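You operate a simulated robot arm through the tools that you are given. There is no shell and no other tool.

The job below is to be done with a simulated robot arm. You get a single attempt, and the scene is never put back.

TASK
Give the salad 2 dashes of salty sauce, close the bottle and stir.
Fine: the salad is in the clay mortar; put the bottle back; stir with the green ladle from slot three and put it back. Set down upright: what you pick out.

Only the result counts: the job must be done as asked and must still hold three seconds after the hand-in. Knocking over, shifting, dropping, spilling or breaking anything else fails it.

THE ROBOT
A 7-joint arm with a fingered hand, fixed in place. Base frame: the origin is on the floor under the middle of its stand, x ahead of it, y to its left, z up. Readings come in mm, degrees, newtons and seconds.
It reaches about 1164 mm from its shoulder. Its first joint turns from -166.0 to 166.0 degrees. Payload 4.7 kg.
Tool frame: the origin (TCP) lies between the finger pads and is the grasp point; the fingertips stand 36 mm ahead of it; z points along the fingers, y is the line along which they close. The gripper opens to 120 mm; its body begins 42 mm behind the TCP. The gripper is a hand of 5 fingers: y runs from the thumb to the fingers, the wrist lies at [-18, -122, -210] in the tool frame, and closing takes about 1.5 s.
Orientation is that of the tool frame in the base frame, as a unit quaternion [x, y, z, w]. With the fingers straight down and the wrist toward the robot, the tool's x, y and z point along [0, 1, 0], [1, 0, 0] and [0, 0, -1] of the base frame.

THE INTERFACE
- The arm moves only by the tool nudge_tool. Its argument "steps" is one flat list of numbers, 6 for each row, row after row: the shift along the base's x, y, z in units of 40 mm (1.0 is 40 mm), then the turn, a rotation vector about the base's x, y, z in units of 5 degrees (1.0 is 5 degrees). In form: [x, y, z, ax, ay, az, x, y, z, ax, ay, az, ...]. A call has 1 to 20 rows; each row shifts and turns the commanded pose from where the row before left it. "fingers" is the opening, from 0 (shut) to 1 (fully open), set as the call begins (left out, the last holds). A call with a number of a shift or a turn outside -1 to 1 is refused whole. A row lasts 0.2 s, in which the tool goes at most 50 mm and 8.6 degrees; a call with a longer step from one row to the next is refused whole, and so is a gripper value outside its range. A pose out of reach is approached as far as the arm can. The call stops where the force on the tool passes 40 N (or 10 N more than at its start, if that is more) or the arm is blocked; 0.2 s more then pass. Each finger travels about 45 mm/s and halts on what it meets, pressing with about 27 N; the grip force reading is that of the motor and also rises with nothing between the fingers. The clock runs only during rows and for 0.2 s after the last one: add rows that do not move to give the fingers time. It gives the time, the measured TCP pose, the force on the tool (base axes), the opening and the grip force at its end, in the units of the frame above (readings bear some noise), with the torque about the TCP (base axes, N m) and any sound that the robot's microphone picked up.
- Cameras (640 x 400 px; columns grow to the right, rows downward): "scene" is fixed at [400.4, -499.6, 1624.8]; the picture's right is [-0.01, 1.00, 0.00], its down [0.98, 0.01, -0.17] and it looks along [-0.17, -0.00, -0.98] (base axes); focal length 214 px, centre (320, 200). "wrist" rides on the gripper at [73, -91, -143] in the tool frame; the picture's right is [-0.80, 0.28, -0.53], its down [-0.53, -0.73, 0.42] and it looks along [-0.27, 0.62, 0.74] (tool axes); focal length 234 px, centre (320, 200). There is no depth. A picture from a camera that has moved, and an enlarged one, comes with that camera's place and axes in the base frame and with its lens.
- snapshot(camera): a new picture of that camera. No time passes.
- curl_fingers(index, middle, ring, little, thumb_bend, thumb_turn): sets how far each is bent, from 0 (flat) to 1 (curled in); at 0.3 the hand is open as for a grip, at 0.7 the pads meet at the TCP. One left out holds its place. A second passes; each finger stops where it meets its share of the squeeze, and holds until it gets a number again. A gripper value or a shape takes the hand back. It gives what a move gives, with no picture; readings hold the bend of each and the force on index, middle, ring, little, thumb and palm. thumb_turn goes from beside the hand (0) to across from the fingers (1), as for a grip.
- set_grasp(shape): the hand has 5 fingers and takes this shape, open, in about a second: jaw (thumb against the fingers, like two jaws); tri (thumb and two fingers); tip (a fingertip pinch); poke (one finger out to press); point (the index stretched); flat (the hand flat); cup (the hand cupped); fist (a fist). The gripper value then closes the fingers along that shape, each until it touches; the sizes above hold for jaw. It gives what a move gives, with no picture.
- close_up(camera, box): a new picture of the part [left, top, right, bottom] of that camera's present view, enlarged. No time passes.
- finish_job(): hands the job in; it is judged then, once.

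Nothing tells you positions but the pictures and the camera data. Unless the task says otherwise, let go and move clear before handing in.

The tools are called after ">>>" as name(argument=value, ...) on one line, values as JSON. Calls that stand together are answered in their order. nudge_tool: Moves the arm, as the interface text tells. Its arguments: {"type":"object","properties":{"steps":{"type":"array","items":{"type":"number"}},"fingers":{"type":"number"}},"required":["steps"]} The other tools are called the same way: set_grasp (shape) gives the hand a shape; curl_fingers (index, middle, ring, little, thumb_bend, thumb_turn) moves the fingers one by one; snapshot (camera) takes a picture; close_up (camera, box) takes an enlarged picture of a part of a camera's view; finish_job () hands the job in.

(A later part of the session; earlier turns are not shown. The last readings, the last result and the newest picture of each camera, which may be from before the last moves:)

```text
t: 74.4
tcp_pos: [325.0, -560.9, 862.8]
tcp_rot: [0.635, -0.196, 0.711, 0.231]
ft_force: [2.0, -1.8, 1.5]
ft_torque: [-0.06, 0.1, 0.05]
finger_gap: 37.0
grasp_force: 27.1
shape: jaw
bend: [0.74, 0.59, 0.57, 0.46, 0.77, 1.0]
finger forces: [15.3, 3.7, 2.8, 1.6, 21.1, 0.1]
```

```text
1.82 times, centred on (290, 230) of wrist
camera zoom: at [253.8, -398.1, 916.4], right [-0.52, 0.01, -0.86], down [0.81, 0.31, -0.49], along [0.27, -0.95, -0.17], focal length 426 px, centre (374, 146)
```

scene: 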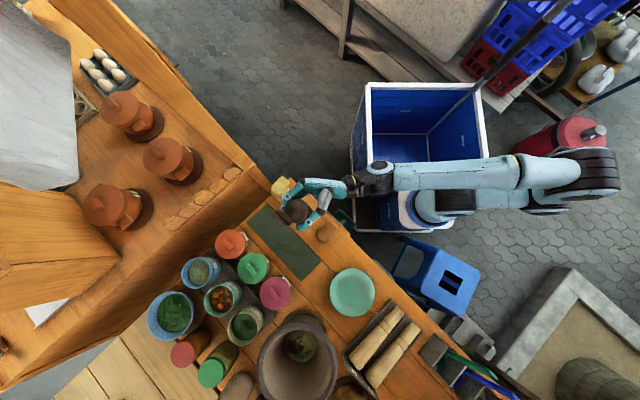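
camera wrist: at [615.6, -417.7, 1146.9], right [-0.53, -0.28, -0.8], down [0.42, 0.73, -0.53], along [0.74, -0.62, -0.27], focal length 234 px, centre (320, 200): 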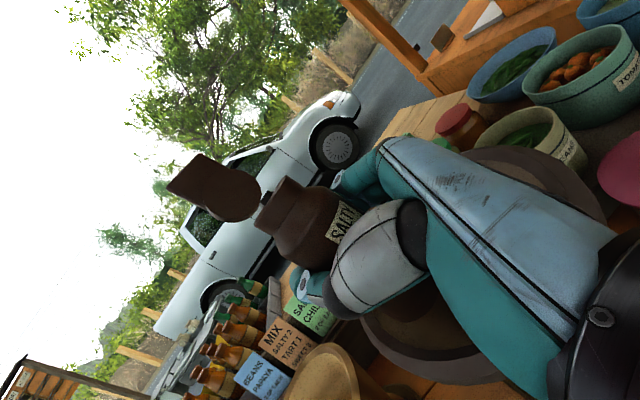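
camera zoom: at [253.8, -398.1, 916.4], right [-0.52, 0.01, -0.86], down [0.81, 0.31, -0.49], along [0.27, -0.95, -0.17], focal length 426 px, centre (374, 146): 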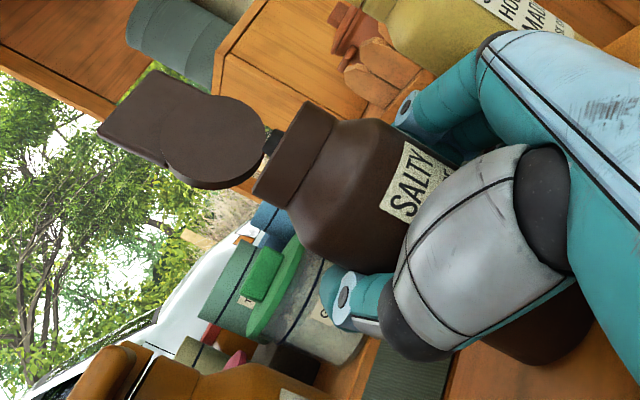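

The bottle stands on its spot, with the table carrying the weight. I'll release with a small, even opening first.

>>> curl_fingers(index=0.6, middle=0.5, ring=0.48, little=0.42, thumb_bend=0.68)

>>> close_up(camera="scene", box=[280, 170, 360, 240])

```text
t: 75.4
tcp_pos: [324.7, -560.2, 862.9]
tcp_rot: [0.636, -0.196, 0.711, 0.229]
ft_force: [0.0, 0.2, -0.3]
ft_torque: [0.14, -0.08, 0.07]
finger_gap: 48.6
grasp_force: 13.2
shape: fingers
bend: [0.49, 0.5, 0.48, 0.42, 0.63, 1.0]
finger forces: [13.5, 0.1, 0.0, 0.1, 13.2, 0.0]
```

```text
5.71 times, centred on (320, 205) of scene
camera zoom: at [400.4, -499.6, 1624.8], right [-0.01, 1.0, 0.0], down [0.98, 0.01, -0.17], along [-0.17, 0.0, -0.98], focal length 1226 px, centre (320, 171)
```

zoom: 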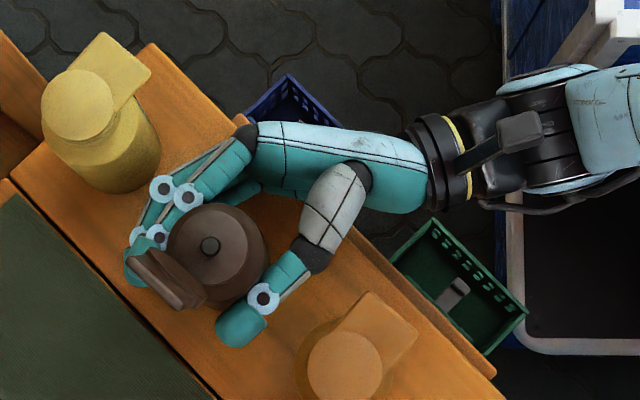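

It is still pinched by index and thumb, and moved about 7 mm toward the fingers. I'll slide it back by that much while still holding it lightly, then open fully.

>>> nudge_tool(steps=[-0.02, 0.06, 0.01, 0, 0, 0, -0.01, 0.06, 0, 0, 0, 0, -0.01, 0.06, 0, 0, 0, 0])

>>> close_up(camera="scene", box=[280, 170, 360, 240])

```text
t: 76.2
tcp_pos: [323.7, -554.0, 862.9]
tcp_rot: [0.634, -0.196, 0.711, 0.231]
ft_force: [-0.9, -3.9, 3.9]
ft_torque: [-0.01, -0.01, 0.0]
finger_gap: 48.8
grasp_force: 13.6
shape: fingers
bend: [0.48, 0.5, 0.48, 0.42, 0.63, 1.0]
finger forces: [14.8, 0.0, 0.0, 0.0, 12.0, 0.0]
```

```text
5.71 times, centred on (320, 205) of scene
camera zoom: at [400.4, -499.6, 1624.8], right [-0.01, 1.0, 0.0], down [0.98, 0.01, -0.17], along [-0.17, 0.0, -0.98], focal length 1226 px, centre (320, 171)
```

zoom: 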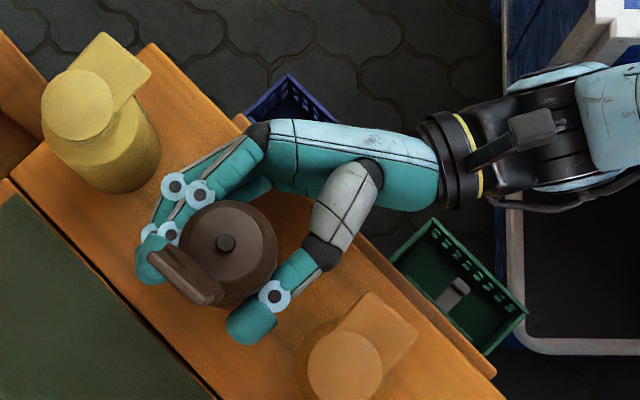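

The bottle is back within 2–3 mm of its spot. Now I'll open the fingers fully enough to clear it.

>>> curl_fingers(index=0.4, middle=0.42, ring=0.42, little=0.4, thumb_bend=0.55)

>>> close_up(camera="scene", box=[280, 170, 360, 240])

>>> close_up(camera="wrist", box=[140, 120, 440, 340])

```text
t: 77.2
tcp_pos: [323.5, -552.5, 862.1]
tcp_rot: [0.635, -0.196, 0.711, 0.23]
ft_force: [0.4, 0.0, 0.3]
ft_torque: [0.02, -0.03, -0.02]
finger_gap: 69.4
grasp_force: 0.0
shape: fingers
bend: [0.4, 0.42, 0.42, 0.4, 0.55, 1.0]
finger forces: [0.0, 0.0, 0.0, 0.1, 0.0, 0.0]
```

```text
5.71 times, centred on (320, 205) of scene
camera zoom: at [400.4, -499.6, 1624.8], right [-0.01, 1.0, 0.0], down [0.98, 0.01, -0.17], along [-0.17, 0.0, -0.98], focal length 1226 px, centre (320, 171)
```

zoom: 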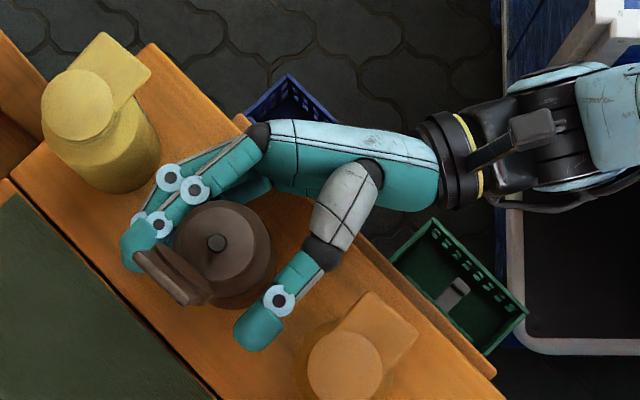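

```text
1.82 times, centred on (290, 230) of wrist
camera zoom: at [252.4, -390.6, 915.9], right [-0.52, 0.01, -0.86], down [0.81, 0.31, -0.49], along [0.27, -0.95, -0.17], focal length 426 px, centre (374, 146)
```

zoom: 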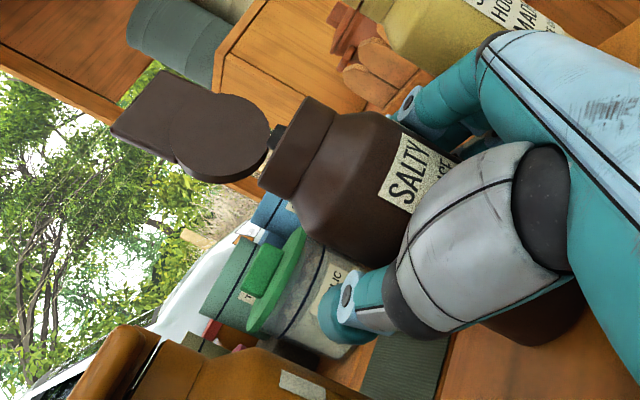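

The bottle stands free and upright, about 3 mm from where it was. I'll open a touch more and withdraw straight back.

>>> curl_fingers(index=0.36, middle=0.39, ring=0.39, little=0.37, thumb_bend=0.48)

>>> nudge_tool(steps=[-0.2, 0.14, 0, 0, 0, 0, -0.3, 0.21, 0, 0, 0, 0])

>>> close_up(camera="scene", box=[280, 170, 360, 240])

```text
t: 78.2
tcp_pos: [323.5, -553.7, 861.4]
tcp_rot: [0.635, -0.196, 0.711, 0.23]
ft_force: [-0.3, 0.4, -0.4]
ft_torque: [-0.04, -0.01, 0.01]
finger_gap: 86.3
grasp_force: 0.0
shape: fingers
bend: [0.36, 0.39, 0.39, 0.37, 0.48, 1.0]
finger forces: [0.0, 0.1, 0.1, 0.1, 0.0, 0.0]
```

```text
t: 78.8
tcp_pos: [302.7, -540.0, 862.5]
tcp_rot: [0.635, -0.196, 0.711, 0.231]
ft_force: [0.6, -0.4, 0.7]
ft_torque: [-0.01, 0.0, 0.02]
finger_gap: 86.0
grasp_force: 0.0
shape: fingers
bend: [0.36, 0.39, 0.39, 0.37, 0.48, 1.0]
finger forces: [0.0, 0.1, 0.0, 0.0, 0.1, 0.1]
```

```text
5.71 times, centred on (320, 205) of scene
camera zoom: at [400.4, -499.6, 1624.8], right [-0.01, 1.0, 0.0], down [0.98, 0.01, -0.17], along [-0.17, 0.0, -0.98], focal length 1226 px, centre (320, 171)
```

zoom: 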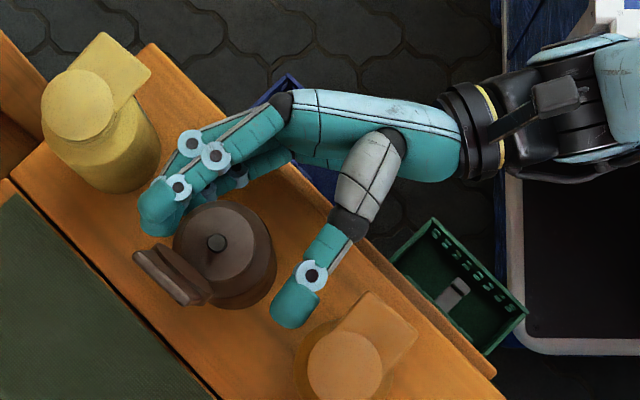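

Clear so far. I'll continue withdrawing.

>>> nudge_tool(steps=[-0.35, 0.245, 0, 0, 0, 0, -0.4, 0.28, 0, 0, 0, 0, -0.4, 0.28, 0, 0, 0, 0, -0.4, 0.28, 0, 0, 0, 0, -0.4, 0.28, 0, 0, 0, 0])

>>> close_up(camera="scene", box=[280, 170, 360, 240])

>>> snapshot(camera="wrist")

```text
t: 80.0
tcp_pos: [226.4, -484.0, 861.7]
tcp_rot: [0.635, -0.196, 0.711, 0.231]
ft_force: [0.6, 1.3, 0.2]
ft_torque: [0.01, -0.01, 0.0]
finger_gap: 86.0
grasp_force: 0.0
shape: fingers
bend: [0.36, 0.39, 0.39, 0.37, 0.48, 1.0]
finger forces: [0.1, 0.1, 0.1, 0.0, 0.0, 0.0]
```

```text
5.71 times, centred on (320, 205) of scene
camera zoom: at [400.4, -499.6, 1624.8], right [-0.01, 1.0, 0.0], down [0.98, 0.01, -0.17], along [-0.17, 0.0, -0.98], focal length 1226 px, centre (320, 171)
```

zoom: 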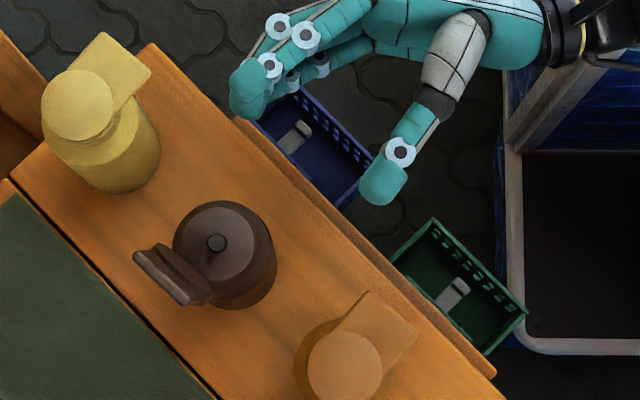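

```text
taken
camera wrist: at [154.4, -321.5, 916.0], right [-0.52, 0.01, -0.86], down [0.81, 0.31, -0.49], along [0.27, -0.95, -0.17], focal length 234 px, centre (320, 200)
```

wrist: 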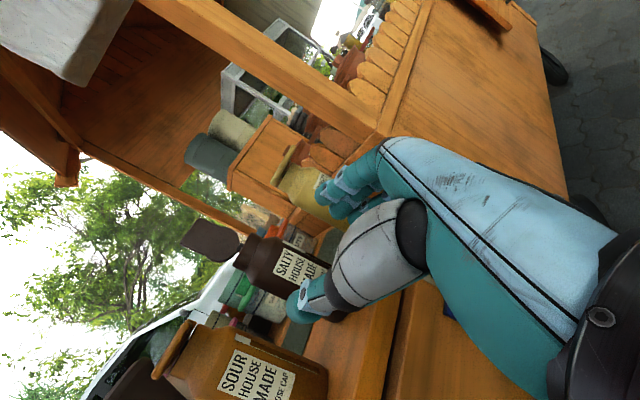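

The bottle is back in place. To close the lid I'll make a two-finger prong (poke shape), raise the hand, turn it to point straight down and bring it behind the lid on the mat side.

>>> set_grasp(shape="poke")

>>> nudge_tool(steps=[0, 0, 0.5, -0.068, 0.858, 0.4875, 0, 0, 0.5, -0.068, 0.858, 0.4875, 0, 0, 0.5, -0.068, 0.858, 0.4875, 0, 0, 0.5, -0.068, 0.858, 0.4875, 0, 0, 0.5, -0.068, 0.858, 0.4875, 0, 0, 0.5, -0.068, 0.858, 0.4875, 0, 0, 0.5, -0.068, 0.858, 0.4875, 0, 0, 0.5, -0.068, 0.858, 0.4875, 0, 0, 0.5, -0.068, 0.858, 0.4875, 0, 0, 0.5, -0.068, 0.858, 0.4875, 0, 0, 0.5, -0.068, 0.858, 0.4875, 0, 0, 0.5, -0.068, 0.858, 0.4875])

>>> nudge_tool(steps=[0.288, -0.2417, 0, -0.068, 0.858, 0.4875, 0.288, -0.2417, 0, -0.068, 0.858, 0.4875, 0.288, -0.2417, 0, -0.068, 0.858, 0.4875, 0.288, -0.2417, 0, -0.068, 0.858, 0.4875, 0.288, -0.2417, 0, -0.068, 0.858, 0.4875, 0.288, -0.2417, 0, -0.068, 0.858, 0.4875, 0.288, -0.2417, 0, -0.068, 0.858, 0.4875, 0.288, -0.2417, 0, -0.068, 0.858, 0.4875, 0.288, -0.2417, 0, -0.068, 0.858, 0.4875, 0.288, -0.2417, 0, -0.068, 0.858, 0.4875, 0.288, -0.2417, 0, -0.068, 0.858, 0.4875, 0.288, -0.2417, 0, -0.068, 0.858, 0.4875])

>>> snapshot(camera="scene")

>>> snapshot(camera="wrist")

```text
t: 80.9
tcp_pos: [226.5, -484.3, 861.7]
tcp_rot: [0.635, -0.197, 0.711, 0.23]
ft_force: [0.7, 0.3, 0.3]
ft_torque: [0.02, -0.02, -0.02]
finger_gap: 0.1
grasp_force: 0.0
shape: poke
bend: [0.7, 0.7, 0.99, 0.99, 1.0, 1.0]
finger forces: [0.1, 0.0, 0.1, 0.0, 0.1, 0.0]
```

```text
t: 83.5
tcp_pos: [225.6, -485.1, 1101.5]
tcp_rot: [0.897, 0.108, 0.408, 0.132]
ft_force: [1.0, 0.0, 0.6]
ft_torque: [-0.02, 0.01, 0.02]
finger_gap: 0.0
grasp_force: 0.1
shape: poke
bend: [0.7, 0.7, 0.99, 0.99, 1.0, 1.0]
finger forces: [0.0, 0.0, 0.0, 0.0, 0.0, 0.1]
```

```text
t: 86.1
tcp_pos: [363.3, -602.5, 1102.6]
tcp_rot: [0.924, 0.383, -0.002, -0.001]
ft_force: [0.7, 0.6, 0.5]
ft_torque: [0.03, 0.0, 0.02]
finger_gap: 0.0
grasp_force: 0.0
shape: poke
bend: [0.7, 0.7, 0.99, 0.99, 1.0, 1.0]
finger forces: [0.1, 0.0, 0.0, 0.1, 0.0, 0.0]
```

```text
taken
```

scene: 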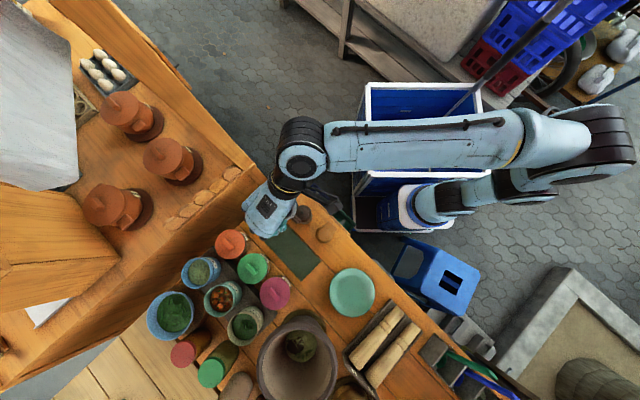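

```text
taken
camera wrist: at [349.9, -485.2, 1244.9], right [-0.37, -0.77, 0.53], down [-0.9, 0.14, -0.42], along [0.25, -0.63, -0.74], focal length 234 px, centre (320, 200)
```

wrist: 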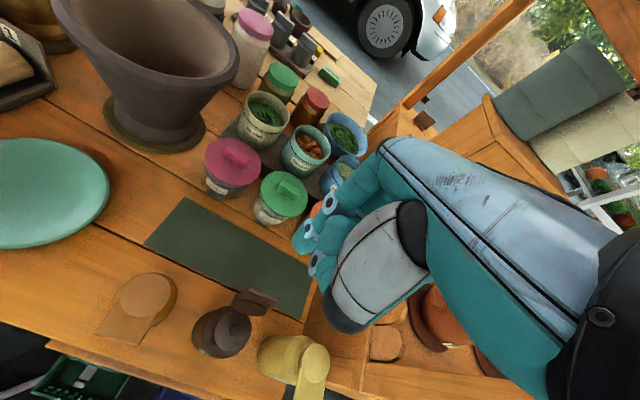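

The hand points straight down above the mat side, and I can see the open lid and the prong. I'll zoom in to check the lid's angle.

>>> close_up(camera="wrist", box=[170, 190, 370, 390])

>>> close_up(camera="scene", box=[230, 140, 350, 240])

```text
2.00 times, centred on (270, 290) of wrist
camera zoom: at [349.9, -485.2, 1244.9], right [-0.37, -0.77, 0.53], down [-0.9, 0.14, -0.42], along [0.25, -0.63, -0.74], focal length 468 px, centre (420, 20)
```

zoom: 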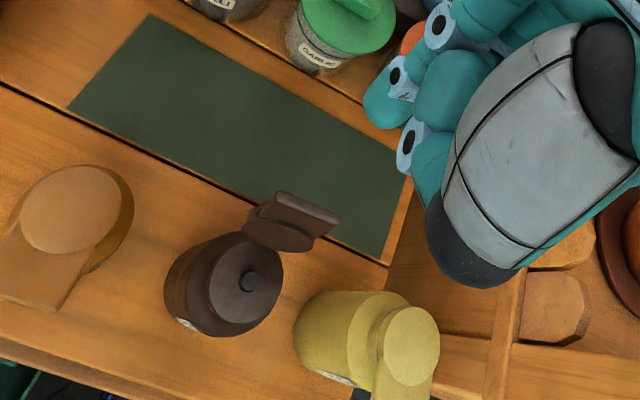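

```text
4.00 times, centred on (290, 190) of scene
camera zoom: at [400.4, -499.6, 1624.8], right [-0.01, 1.0, 0.0], down [0.98, 0.01, -0.17], along [-0.17, 0.0, -0.98], focal length 858 px, centre (440, 240)
```

zoom: 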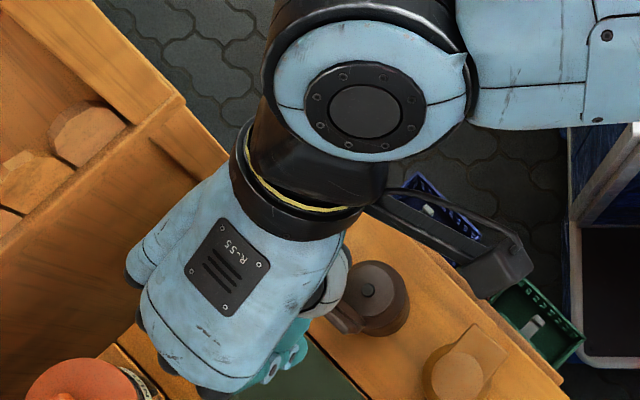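

The lid stands about 105° open. The prong is behind it, so I'll descend to lid height on the mat side.

>>> nudge_tool(steps=[0.02, 0, -0.6, 0, 0, 0, 0.02, 0, -0.6, 0, 0, 0, 0, 0, -0.6, 0, 0, 0, 0, 0, -0.5, 0, 0, 0, 0, 0, -0.4, 0, 0, 0])

>>> snapshot(camera="wrist")

>>> close_up(camera="scene", box=[260, 170, 360, 250])

```text
t: 87.3
tcp_pos: [364.9, -600.7, 993.9]
tcp_rot: [0.924, 0.383, -0.003, 0.0]
ft_force: [0.1, 0.4, 0.1]
ft_torque: [-0.02, 0.0, -0.01]
finger_gap: 0.0
grasp_force: 0.0
shape: poke
bend: [0.7, 0.7, 0.99, 0.99, 1.0, 1.0]
finger forces: [0.1, 0.0, 0.0, 0.0, 0.0, 0.0]
```

```text
taken
camera wrist: at [352.0, -484.4, 1136.8], right [-0.37, -0.77, 0.53], down [-0.9, 0.14, -0.42], along [0.25, -0.63, -0.74], focal length 234 px, centre (320, 200)
```

wrist: 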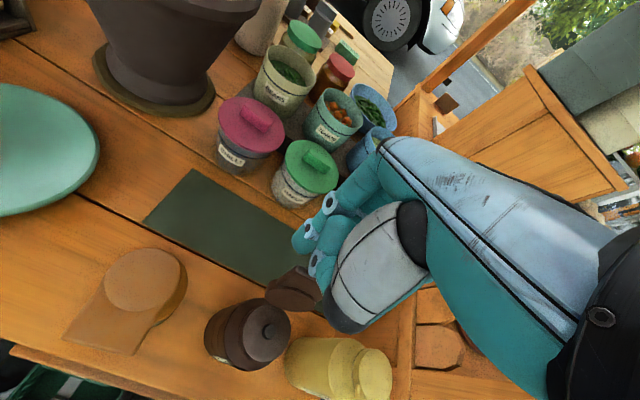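

```text
5.00 times, centred on (310, 210) of scene
camera zoom: at [400.4, -499.6, 1624.8], right [-0.01, 1.0, 0.0], down [0.98, 0.01, -0.17], along [-0.17, 0.0, -0.98], focal length 1072 px, centre (370, 150)
```

zoom: 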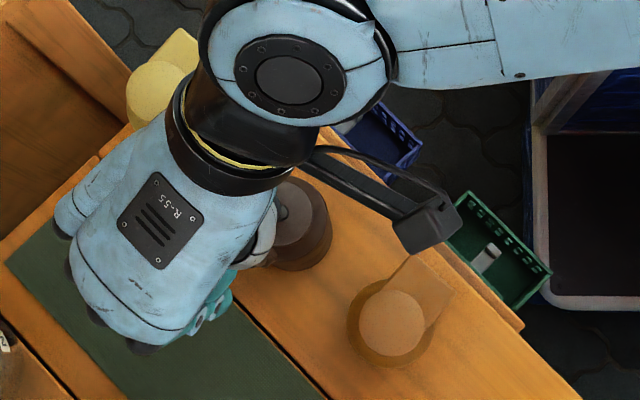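

The prong is behind the lid, with the thumb just above the lid's top. I'll raise it 6 mm and push slowly toward the robot side, checking midway.

>>> nudge_tool(steps=[0, 0, 0.15, 0, 0, 0, -0.177, 0.177, 0, 0, 0, 0, -0.177, 0.177, 0, 0, 0, 0, -0.177, 0.177, 0, 0, 0, 0, -0.177, 0.177, 0, 0, 0, 0])

>>> close_up(camera="wrist", box=[170, 190, 370, 390])

>>> close_up(camera="scene", box=[280, 180, 340, 230])

```text
t: 88.5
tcp_pos: [336.7, -572.3, 1000.2]
tcp_rot: [0.924, 0.383, -0.002, -0.001]
ft_force: [-0.2, 1.1, 0.2]
ft_torque: [-0.01, -0.05, 0.0]
finger_gap: 0.0
grasp_force: 0.0
shape: poke
bend: [0.7, 0.7, 0.99, 0.99, 1.0, 1.0]
finger forces: [0.1, 0.2, 0.1, 0.0, 0.0, 0.1]
```

```text
2.00 times, centred on (270, 290) of wrist
camera zoom: at [323.1, -456.2, 1143.3], right [-0.37, -0.77, 0.53], down [-0.9, 0.14, -0.42], along [0.25, -0.63, -0.74], focal length 468 px, centre (420, 20)
```

zoom: 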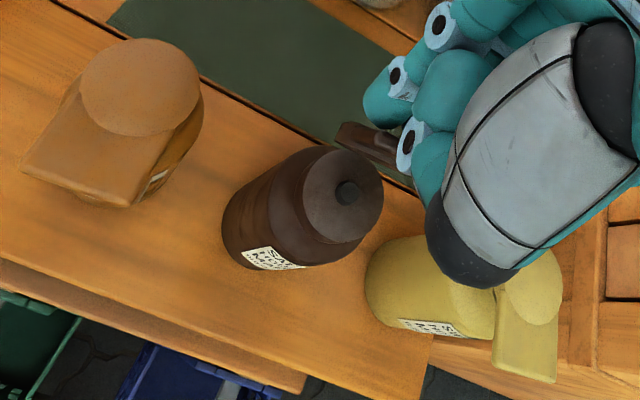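

```text
8.00 times, centred on (310, 205) of scene
camera zoom: at [400.4, -499.6, 1624.8], right [-0.01, 1.0, 0.0], down [0.98, 0.01, -0.17], along [-0.17, 0.0, -0.98], focal length 1716 px, centre (400, 160)
```

zoom: 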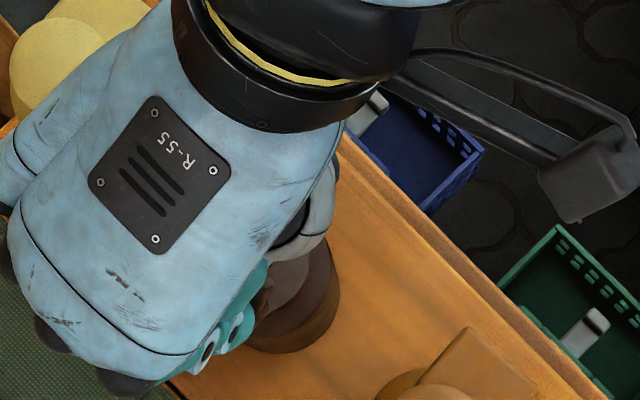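

>>> close_up(camera="wrist", box=[250, 190, 370, 290])

```text
4.00 times, centred on (310, 240) of wrist
camera zoom: at [323.1, -456.2, 1143.3], right [-0.37, -0.77, 0.53], down [-0.9, 0.14, -0.42], along [0.25, -0.63, -0.74], focal length 937 px, centre (360, 40)
```

zoom: 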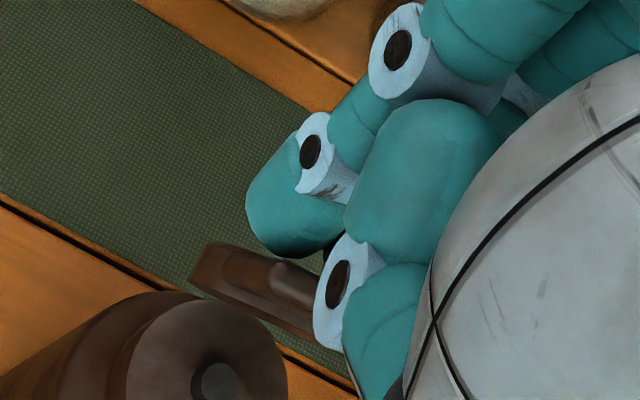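

The index tip is right behind the lid's upper edge. I'll continue in 15 mm steps.

>>> nudge_tool(steps=[-0.13, 0.13, 0, 0, 0, 0, -0.13, 0.13, 0, 0, 0, 0])

>>> close_up(camera="wrist", box=[250, 190, 370, 290])

>>> close_up(camera="scene", box=[280, 180, 340, 230])

```text
t: 89.1
tcp_pos: [325.5, -562.5, 998.2]
tcp_rot: [0.924, 0.383, -0.003, -0.002]
ft_force: [0.0, -0.6, 0.4]
ft_torque: [0.01, 0.02, -0.01]
finger_gap: 0.1
grasp_force: 0.0
shape: poke
bend: [0.7, 0.7, 0.99, 0.99, 1.0, 1.0]
finger forces: [0.0, 0.0, 0.0, 0.0, 0.0, 0.0]
```

```text
4.00 times, centred on (310, 240) of wrist
camera zoom: at [312.4, -445.9, 1143.2], right [-0.37, -0.77, 0.53], down [-0.9, 0.14, -0.42], along [0.25, -0.63, -0.74], focal length 937 px, centre (360, 40)
```

zoom: 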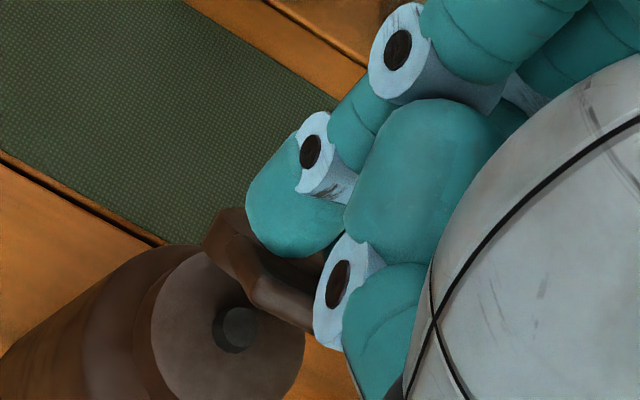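

```text
8.00 times, centred on (310, 205) of scene
camera zoom: at [400.4, -499.6, 1624.8], right [-0.01, 1.0, 0.0], down [0.98, 0.01, -0.17], along [-0.17, 0.0, -0.98], focal length 1716 px, centre (400, 160)
```

zoom: 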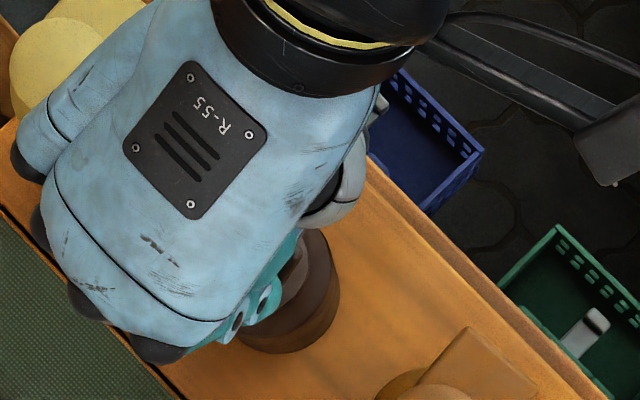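

>>> nudge_tool(steps=[-0.13, 0.13, 0, 0, 0, 0, -0.13, 0.13, 0, 0, 0, 0])

>>> close_up(camera="wrist", box=[220, 190, 360, 310])

>>> close_up(camera="scene", box=[280, 180, 340, 230])

```text
t: 89.7
tcp_pos: [314.1, -552.7, 999.8]
tcp_rot: [0.924, 0.382, -0.001, 0.0]
ft_force: [0.2, 0.6, 0.1]
ft_torque: [-0.01, 0.03, 0.0]
finger_gap: 0.0
grasp_force: 0.1
shape: poke
bend: [0.7, 0.7, 0.99, 0.99, 1.0, 1.0]
finger forces: [0.0, 0.0, 0.0, 0.0, 0.0, 0.0]
```

```text
3.33 times, centred on (290, 250) of wrist
camera zoom: at [301.7, -435.5, 1143.5], right [-0.37, -0.77, 0.53], down [-0.9, 0.14, -0.42], along [0.25, -0.63, -0.74], focal length 781 px, centre (420, 33)
```

zoom: 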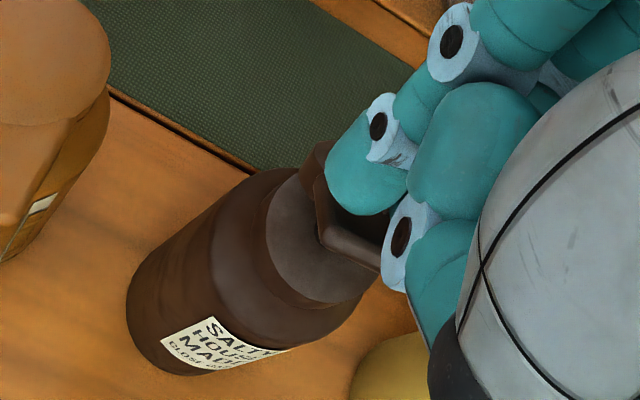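

```text
8.00 times, centred on (310, 205) of scene
camera zoom: at [400.4, -499.6, 1624.8], right [-0.01, 1.0, 0.0], down [0.98, 0.01, -0.17], along [-0.17, 0.0, -0.98], focal length 1716 px, centre (400, 160)
```

zoom: 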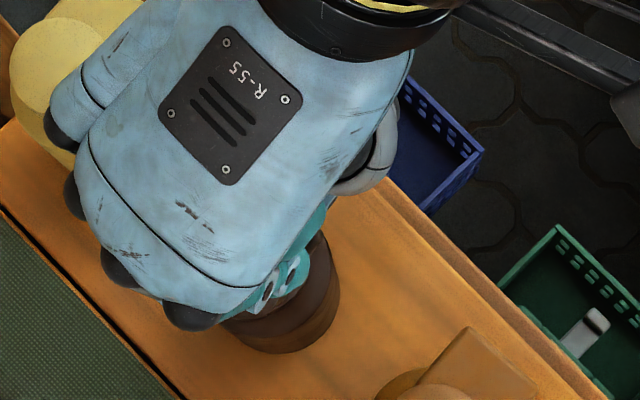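

The lid is tipping forward over the spout. I'll go forward a little more and then down.

>>> nudge_tool(steps=[-0.12, 0.12, -0.1, 0, 0, 0, -0.12, 0.12, -0.15, 0, 0, 0, 0, 0, -0.2, 0, 0, 0])

>>> close_up(camera="wrist", box=[220, 190, 360, 310])

```text
t: 90.5
tcp_pos: [304.8, -542.4, 981.8]
tcp_rot: [0.924, 0.383, -0.003, -0.001]
ft_force: [0.0, -0.4, 0.3]
ft_torque: [0.03, 0.0, 0.01]
finger_gap: 0.2
grasp_force: 0.1
shape: poke
bend: [0.7, 0.7, 0.99, 0.99, 1.0, 1.0]
finger forces: [0.0, 0.0, 0.0, 0.0, 0.0, 0.1]
```

```text
3.33 times, centred on (290, 250) of wrist
camera zoom: at [292.2, -425.6, 1124.7], right [-0.37, -0.77, 0.53], down [-0.9, 0.14, -0.42], along [0.25, -0.63, -0.74], focal length 781 px, centre (420, 33)
```

zoom: 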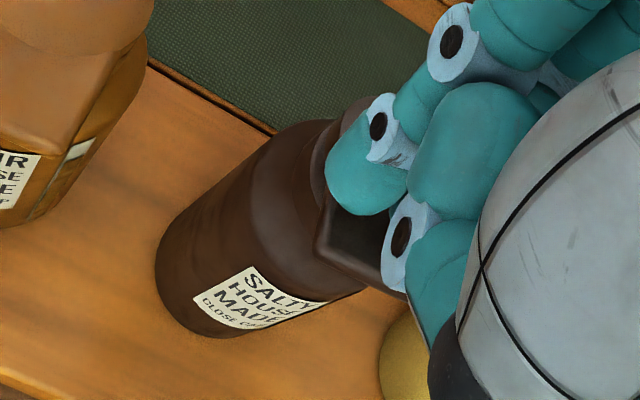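

>>> nudge_tool(steps=[0, 0, -0.15, 0, 0, 0, 0, 0, -0.15, 0, 0, 0])

>>> close_up(camera="wrist", box=[220, 190, 360, 310])

>>> close_up(camera="scene", box=[280, 180, 340, 230])

```text
t: 91.1
tcp_pos: [306.5, -541.4, 970.4]
tcp_rot: [0.924, 0.383, -0.002, 0.0]
ft_force: [0.0, 0.6, 0.2]
ft_torque: [0.05, 0.02, -0.02]
finger_gap: 0.0
grasp_force: 0.0
shape: poke
bend: [0.7, 0.7, 0.99, 0.99, 1.0, 1.0]
finger forces: [0.1, 0.1, 0.0, 0.1, 0.1, 0.0]
```

```text
3.33 times, centred on (290, 250) of wrist
camera zoom: at [292.3, -425.8, 1113.1], right [-0.37, -0.77, 0.53], down [-0.9, 0.14, -0.42], along [0.25, -0.63, -0.74], focal length 781 px, centre (420, 33)
```

zoom: 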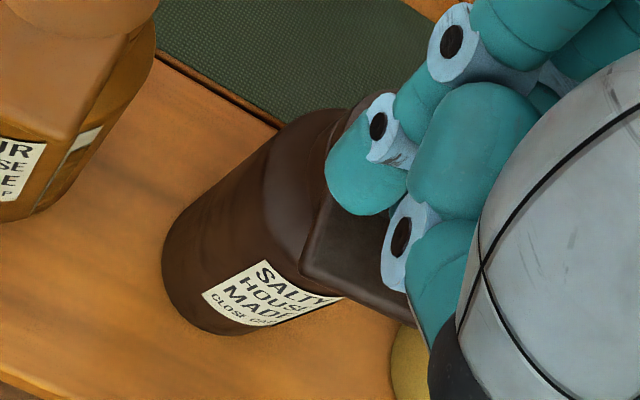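

```text
8.00 times, centred on (310, 205) of scene
camera zoom: at [400.4, -499.6, 1624.8], right [-0.01, 1.0, 0.0], down [0.98, 0.01, -0.17], along [-0.17, 0.0, -0.98], focal length 1716 px, centre (400, 160)
```

zoom: 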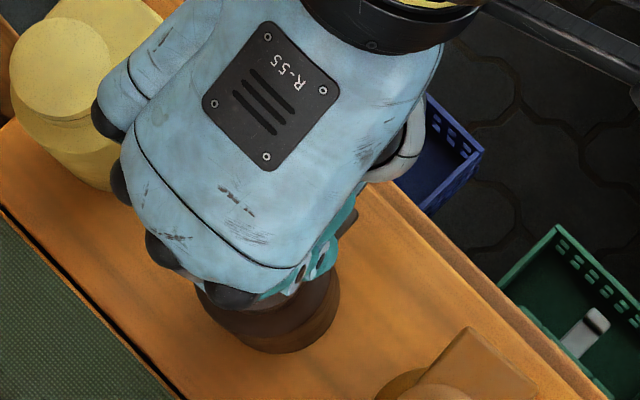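

>>> nudge_tool(steps=[0, 0, -0.1, 0, 0, 0, 0, 0, -0.08, 0, 0, 0])

>>> close_up(camera="wrist", box=[220, 190, 360, 310])

```text
t: 91.7
tcp_pos: [308.4, -542.3, 966.6]
tcp_rot: [0.924, 0.383, -0.003, 0.003]
ft_force: [-0.8, 3.9, 23.8]
ft_torque: [0.0, 0.12, 0.08]
finger_gap: 0.0
grasp_force: 0.1
shape: poke
bend: [0.7, 0.7, 0.99, 0.99, 1.0, 1.0]
finger forces: [9.0, 17.9, 0.1, 0.1, 0.0, 0.1]
```

```text
3.33 times, centred on (290, 250) of wrist
camera zoom: at [292.5, -424.9, 1108.7], right [-0.37, -0.76, 0.53], down [-0.9, 0.14, -0.42], along [0.25, -0.63, -0.73], focal length 781 px, centre (420, 33)
```

zoom: 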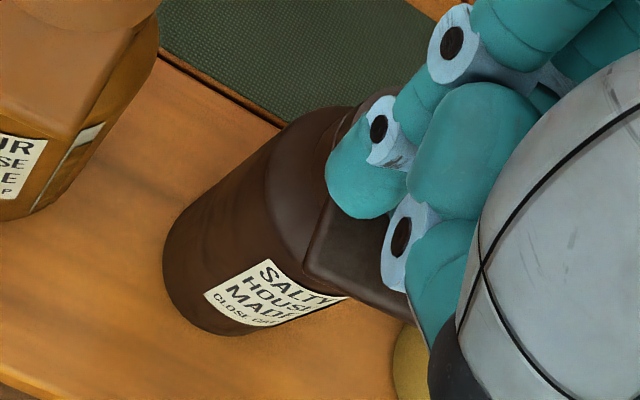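

The prong is pressing on the lid with about 24 N. I'll lift off and check that the lid is flush.

>>> nudge_tool(steps=[0, 0, 0.2, 0, 0, 0, 0, 0, 0.5, 0, 0, 0, 0, 0, 0.8, 0, 0, 0, 0.3, -0.3, 0.9, 0, 0, 0, 0.4, -0.4, 0.5, 0, 0, 0, 0.6, -0.6, 0.2, 0, 0, 0, 0.6, -0.6, 0, 0, 0, 0])

>>> snapshot(camera="wrist")

>>> close_up(camera="scene", box=[280, 170, 360, 240])

```text
t: 93.3
tcp_pos: [382.0, -618.5, 1087.0]
tcp_rot: [0.924, 0.383, -0.003, 0.0]
ft_force: [0.3, 0.6, 0.9]
ft_torque: [-0.02, 0.02, -0.02]
finger_gap: 0.0
grasp_force: 0.0
shape: poke
bend: [0.7, 0.7, 0.99, 0.99, 1.0, 1.0]
finger forces: [0.2, 0.0, 0.0, 0.0, 0.0, 0.1]
```

```text
taken
camera wrist: at [369.2, -501.5, 1230.4], right [-0.37, -0.77, 0.53], down [-0.9, 0.14, -0.42], along [0.25, -0.63, -0.74], focal length 234 px, centre (320, 200)
```

wrist: 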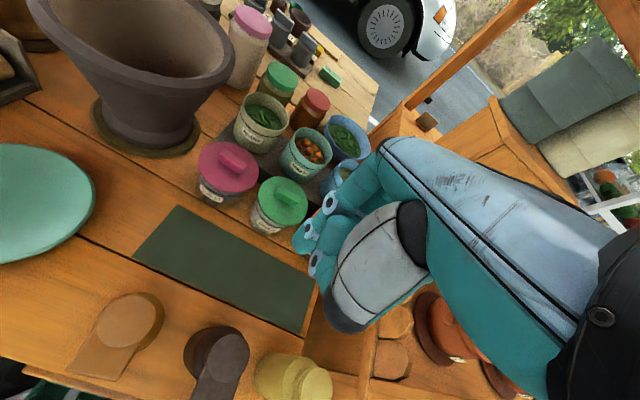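

```text
5.71 times, centred on (320, 205) of scene
camera zoom: at [400.4, -499.6, 1624.8], right [-0.01, 1.0, 0.0], down [0.98, 0.01, -0.17], along [-0.17, 0.0, -0.98], focal length 1226 px, centre (320, 171)
```

zoom: 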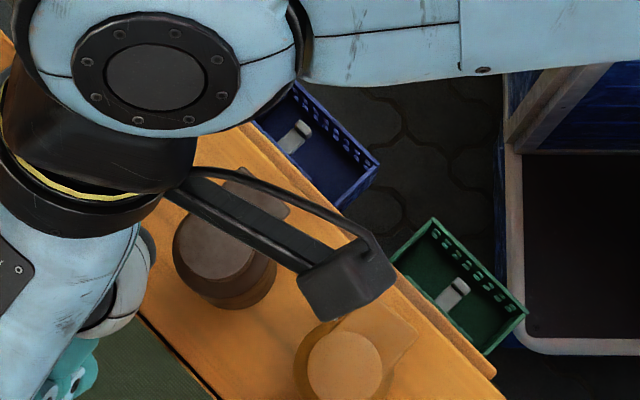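

>>> close_up(camera="wrist", box=[60, 280, 360, 400])

>>> close_up(camera="wrist", box=[170, 310, 270, 400])

>>> close_up(camera="wrist", box=[30, 0, 240, 140])

```text
2.13 times, centred on (210, 340) of wrist
camera zoom: at [369.2, -501.5, 1230.4], right [-0.37, -0.77, 0.53], down [-0.9, 0.14, -0.42], along [0.25, -0.63, -0.74], focal length 500 px, centre (555, -99)
```

zoom: 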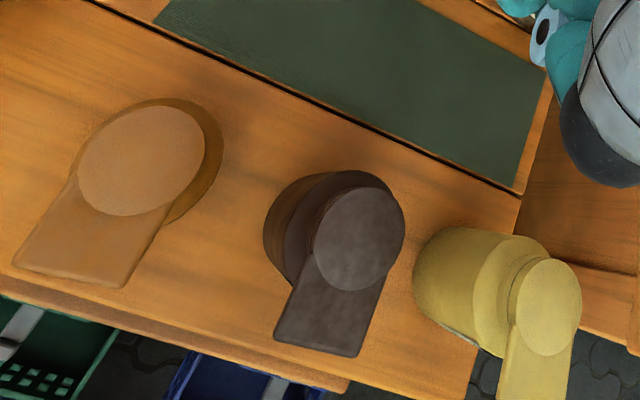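

```text
4.44 times, centred on (220, 355) of wrist
camera zoom: at [369.2, -501.5, 1230.4], right [-0.37, -0.77, 0.53], down [-0.9, 0.14, -0.42], along [0.25, -0.63, -0.74], focal length 1041 px, centre (764, -489)
```

zoom: 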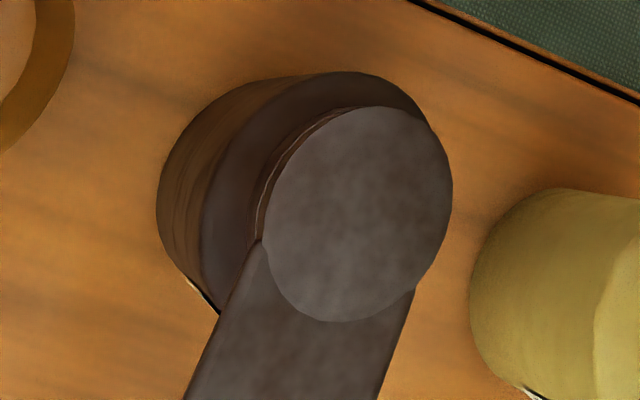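

```text
2.86 times, centred on (135, 70) of wrist
camera zoom: at [369.2, -501.5, 1230.4], right [-0.37, -0.77, 0.53], down [-0.9, 0.14, -0.42], along [0.25, -0.63, -0.74], focal length 669 px, centre (849, 571)
```

zoom: 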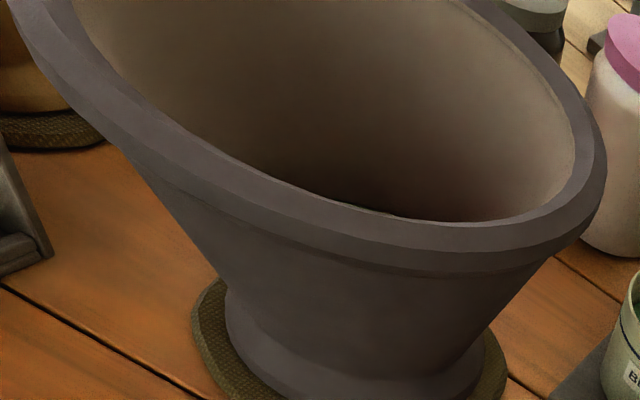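

The lid lies flush like its neighbours. Now for the yellow "sweet" bottle I pushed by about 14 mm: I'll look at its surroundings to plan how to move it back.

>>> close_up(camera="wrist", box=[240, 280, 420, 400])

>>> close_up(camera="scene", box=[240, 150, 310, 210])

```text
3.33 times, centred on (330, 340) of wrist
camera zoom: at [369.2, -501.5, 1230.4], right [-0.37, -0.77, 0.53], down [-0.9, 0.14, -0.42], along [0.25, -0.63, -0.74], focal length 781 px, centre (287, -267)
```

zoom: 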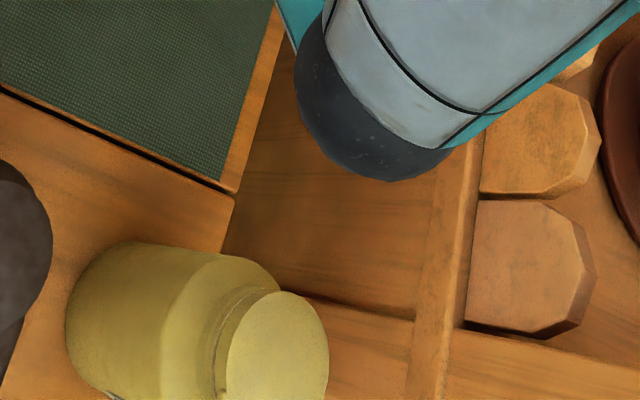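

```text
6.67 times, centred on (275, 180) of scene
camera zoom: at [400.4, -499.6, 1624.8], right [-0.01, 1.0, 0.0], down [0.98, 0.01, -0.17], along [-0.17, 0.0, -0.98], focal length 1430 px, centre (620, 333)
```

zoom: 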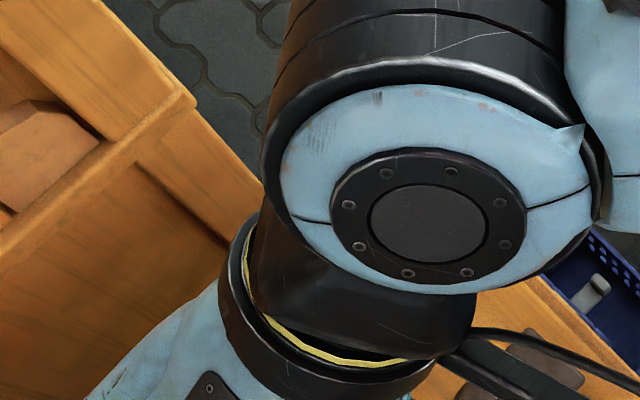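

The counter beside the table is lower, so there is room beyond the table's end. I'll tilt the prong 25° toward the row and go to a point outside the sweet bottle, so a fingertip can slide it gently back.

>>> nudge_tool(steps=[-0.85, -0.306, 0, 0.59, -0.59, 0, -0.85, -0.306, 0, 0.59, -0.59, 0, -0.85, -0.306, 0, 0.59, -0.59, 0, -0.85, -0.306, 0, 0.59, -0.59, 0, -0.85, -0.306, 0, 0.59, -0.59, 0, -0.85, -0.306, 0, 0.59, -0.59, 0])

>>> nudge_tool(steps=[0, 0, -0.7, 0, 0, 0, 0, 0, -0.7, 0, 0, 0, 0, 0, -0.7, 0, 0, 0])

>>> snapshot(camera="wrist")

>>> snapshot(camera="scene")

```text
t: 94.7
tcp_pos: [178.0, -690.1, 1087.5]
tcp_rot: [0.902, 0.375, 0.198, -0.083]
ft_force: [1.5, 0.7, 0.9]
ft_torque: [-0.04, 0.06, 0.01]
finger_gap: 0.0
grasp_force: 0.1
shape: poke
bend: [0.7, 0.7, 0.99, 0.99, 1.0, 1.0]
finger forces: [0.0, 0.0, 0.0, 0.0, 0.0, 0.0]
```

```text
t: 95.5
tcp_pos: [176.6, -690.8, 1002.0]
tcp_rot: [0.902, 0.375, 0.198, -0.083]
ft_force: [0.2, 0.7, -0.3]
ft_torque: [0.02, 0.01, -0.03]
finger_gap: 0.0
grasp_force: 0.0
shape: poke
bend: [0.7, 0.7, 0.99, 0.99, 1.0, 1.0]
finger forces: [0.0, 0.0, 0.0, 0.1, 0.0, 0.0]
```

```text
taken
camera wrist: at [115.9, -622.4, 1163.2], right [-0.47, -0.87, 0.14], down [-0.73, 0.3, -0.61], along [0.49, -0.39, -0.78], focal length 234 px, centre (320, 200)
```

wrist: 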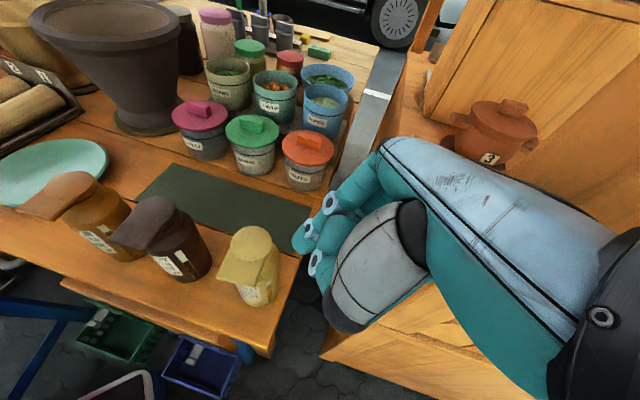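

```text
taken
```

scene: 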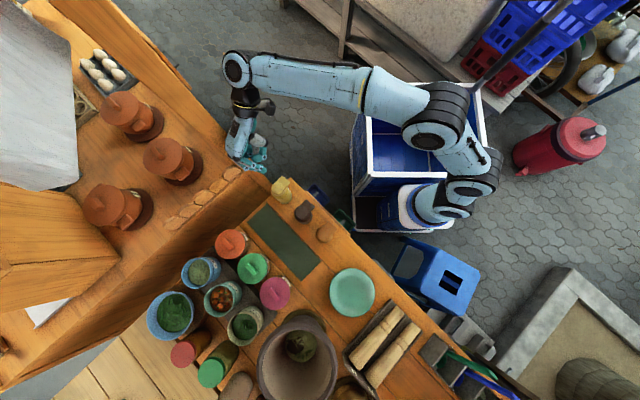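

>>> close_up(camera="wrist", box=[200, 190, 480, 400])

>>> close_up(camera="scene", box=[200, 120, 320, 220])

```text
1.90 times, centred on (340, 295) of wrist
camera zoom: at [115.9, -622.4, 1163.2], right [-0.47, -0.87, 0.14], down [-0.73, 0.3, -0.61], along [0.49, -0.39, -0.78], focal length 446 px, centre (282, 19)
```

zoom: 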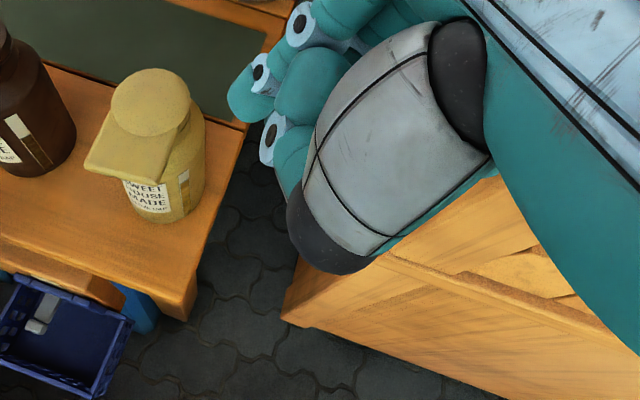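

```text
4.00 times, centred on (260, 170) of scene
camera zoom: at [400.4, -499.6, 1624.8], right [-0.01, 1.0, 0.0], down [0.98, 0.01, -0.17], along [-0.17, 0.0, -0.98], focal length 858 px, centre (560, 320)
```

zoom: 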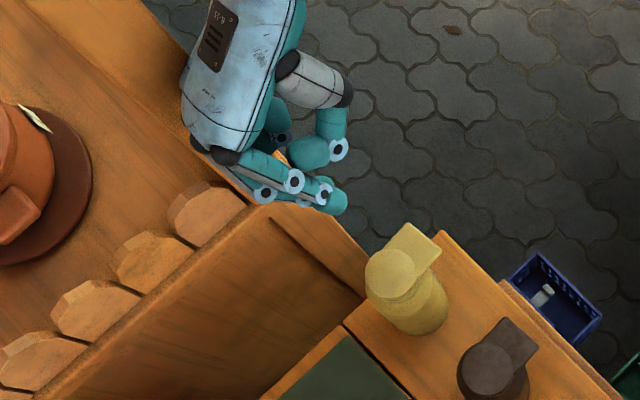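

The counter is much lower than the table and stands away, so the space is free. I'll descend beside the sweet bottle on its outer side.

>>> nudge_tool(steps=[0.034, -0.034, -0.65, 0, 0, 0, 0.034, -0.034, -0.65, 0, 0, 0, 0.034, -0.034, -0.65, 0, 0, 0, 0.034, -0.034, -0.6, 0, 0, 0, 0.034, -0.034, -0.5, 0, 0, 0])

>>> close_up(camera="wrist", box=[180, 170, 380, 350])

>>> close_up(camera="scene", box=[240, 150, 320, 210])

```text
t: 96.7
tcp_pos: [184.2, -699.1, 880.4]
tcp_rot: [0.902, 0.374, 0.198, -0.083]
ft_force: [0.5, 0.5, 0.2]
ft_torque: [-0.03, -0.01, 0.02]
finger_gap: 0.0
grasp_force: 0.0
shape: poke
bend: [0.7, 0.7, 0.99, 0.99, 1.0, 1.0]
finger forces: [0.1, 0.1, 0.1, 0.0, 0.1, 0.9]
```

```text
2.22 times, centred on (280, 260) of wrist
camera zoom: at [123.6, -629.9, 1040.8], right [-0.47, -0.87, 0.14], down [-0.73, 0.3, -0.61], along [0.49, -0.39, -0.78], focal length 520 px, centre (409, 67)
```

zoom: 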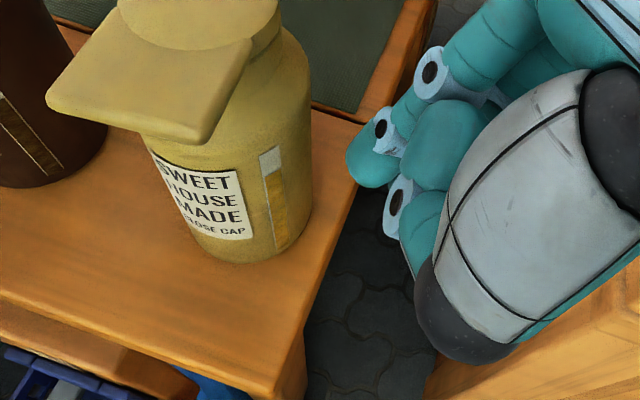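

```text
6.67 times, centred on (280, 180) of scene
camera zoom: at [400.4, -499.6, 1624.8], right [-0.01, 1.0, 0.0], down [0.98, 0.01, -0.17], along [-0.17, 0.0, -0.98], focal length 1430 px, centre (587, 333)
```

zoom: 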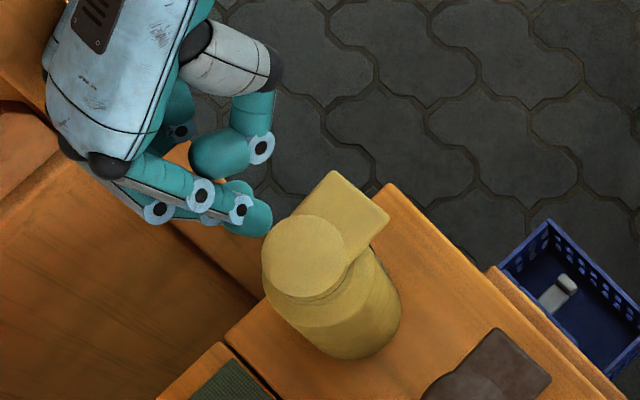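

The fingertip is beside the bottle at mid height. I'll advance toward it and stop to look before contact.

>>> nudge_tool(steps=[0.085, 0.105, -0.05, 0, 0, 0, 0.085, 0.105, 0, 0, 0, 0, 0.085, 0.105, 0, 0, 0, 0])

>>> close_up(camera="wrist", box=[180, 170, 380, 350])

>>> close_up(camera="scene", box=[240, 150, 320, 210])

```text
t: 97.5
tcp_pos: [194.3, -685.1, 877.3]
tcp_rot: [0.902, 0.375, 0.199, -0.083]
ft_force: [0.2, 0.0, -0.2]
ft_torque: [-0.01, -0.01, 0.02]
finger_gap: 0.1
grasp_force: 0.0
shape: poke
bend: [0.7, 0.7, 0.99, 0.99, 1.0, 1.0]
finger forces: [0.1, 0.0, 0.1, 0.0, 0.0, 0.1]
```

```text
2.22 times, centred on (280, 260) of wrist
camera zoom: at [133.7, -617.3, 1039.3], right [-0.47, -0.87, 0.14], down [-0.73, 0.3, -0.61], along [0.49, -0.39, -0.78], focal length 520 px, centre (409, 67)
```

zoom: 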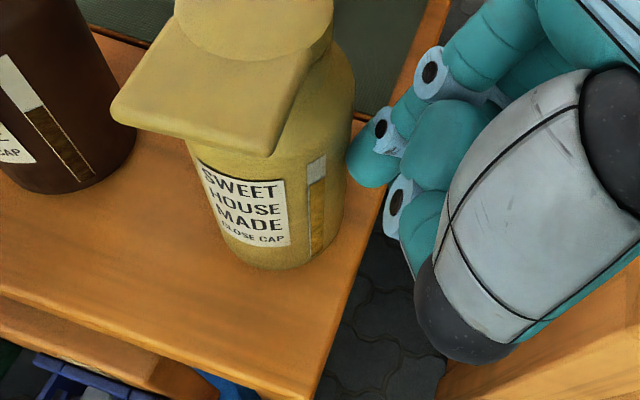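

```text
6.67 times, centred on (280, 180) of scene
camera zoom: at [400.4, -499.6, 1624.8], right [-0.01, 1.0, 0.0], down [0.98, 0.01, -0.17], along [-0.17, 0.0, -0.98], focal length 1430 px, centre (587, 333)
```

zoom: 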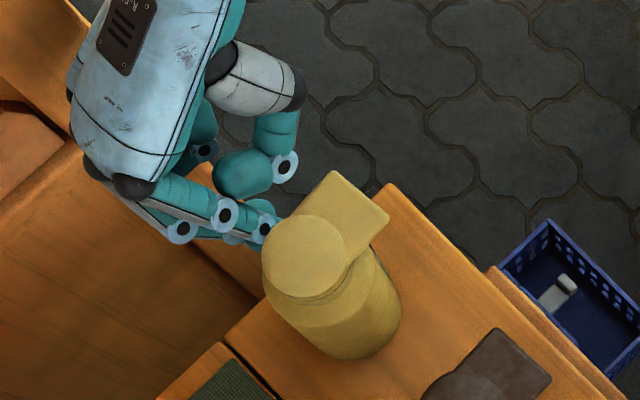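

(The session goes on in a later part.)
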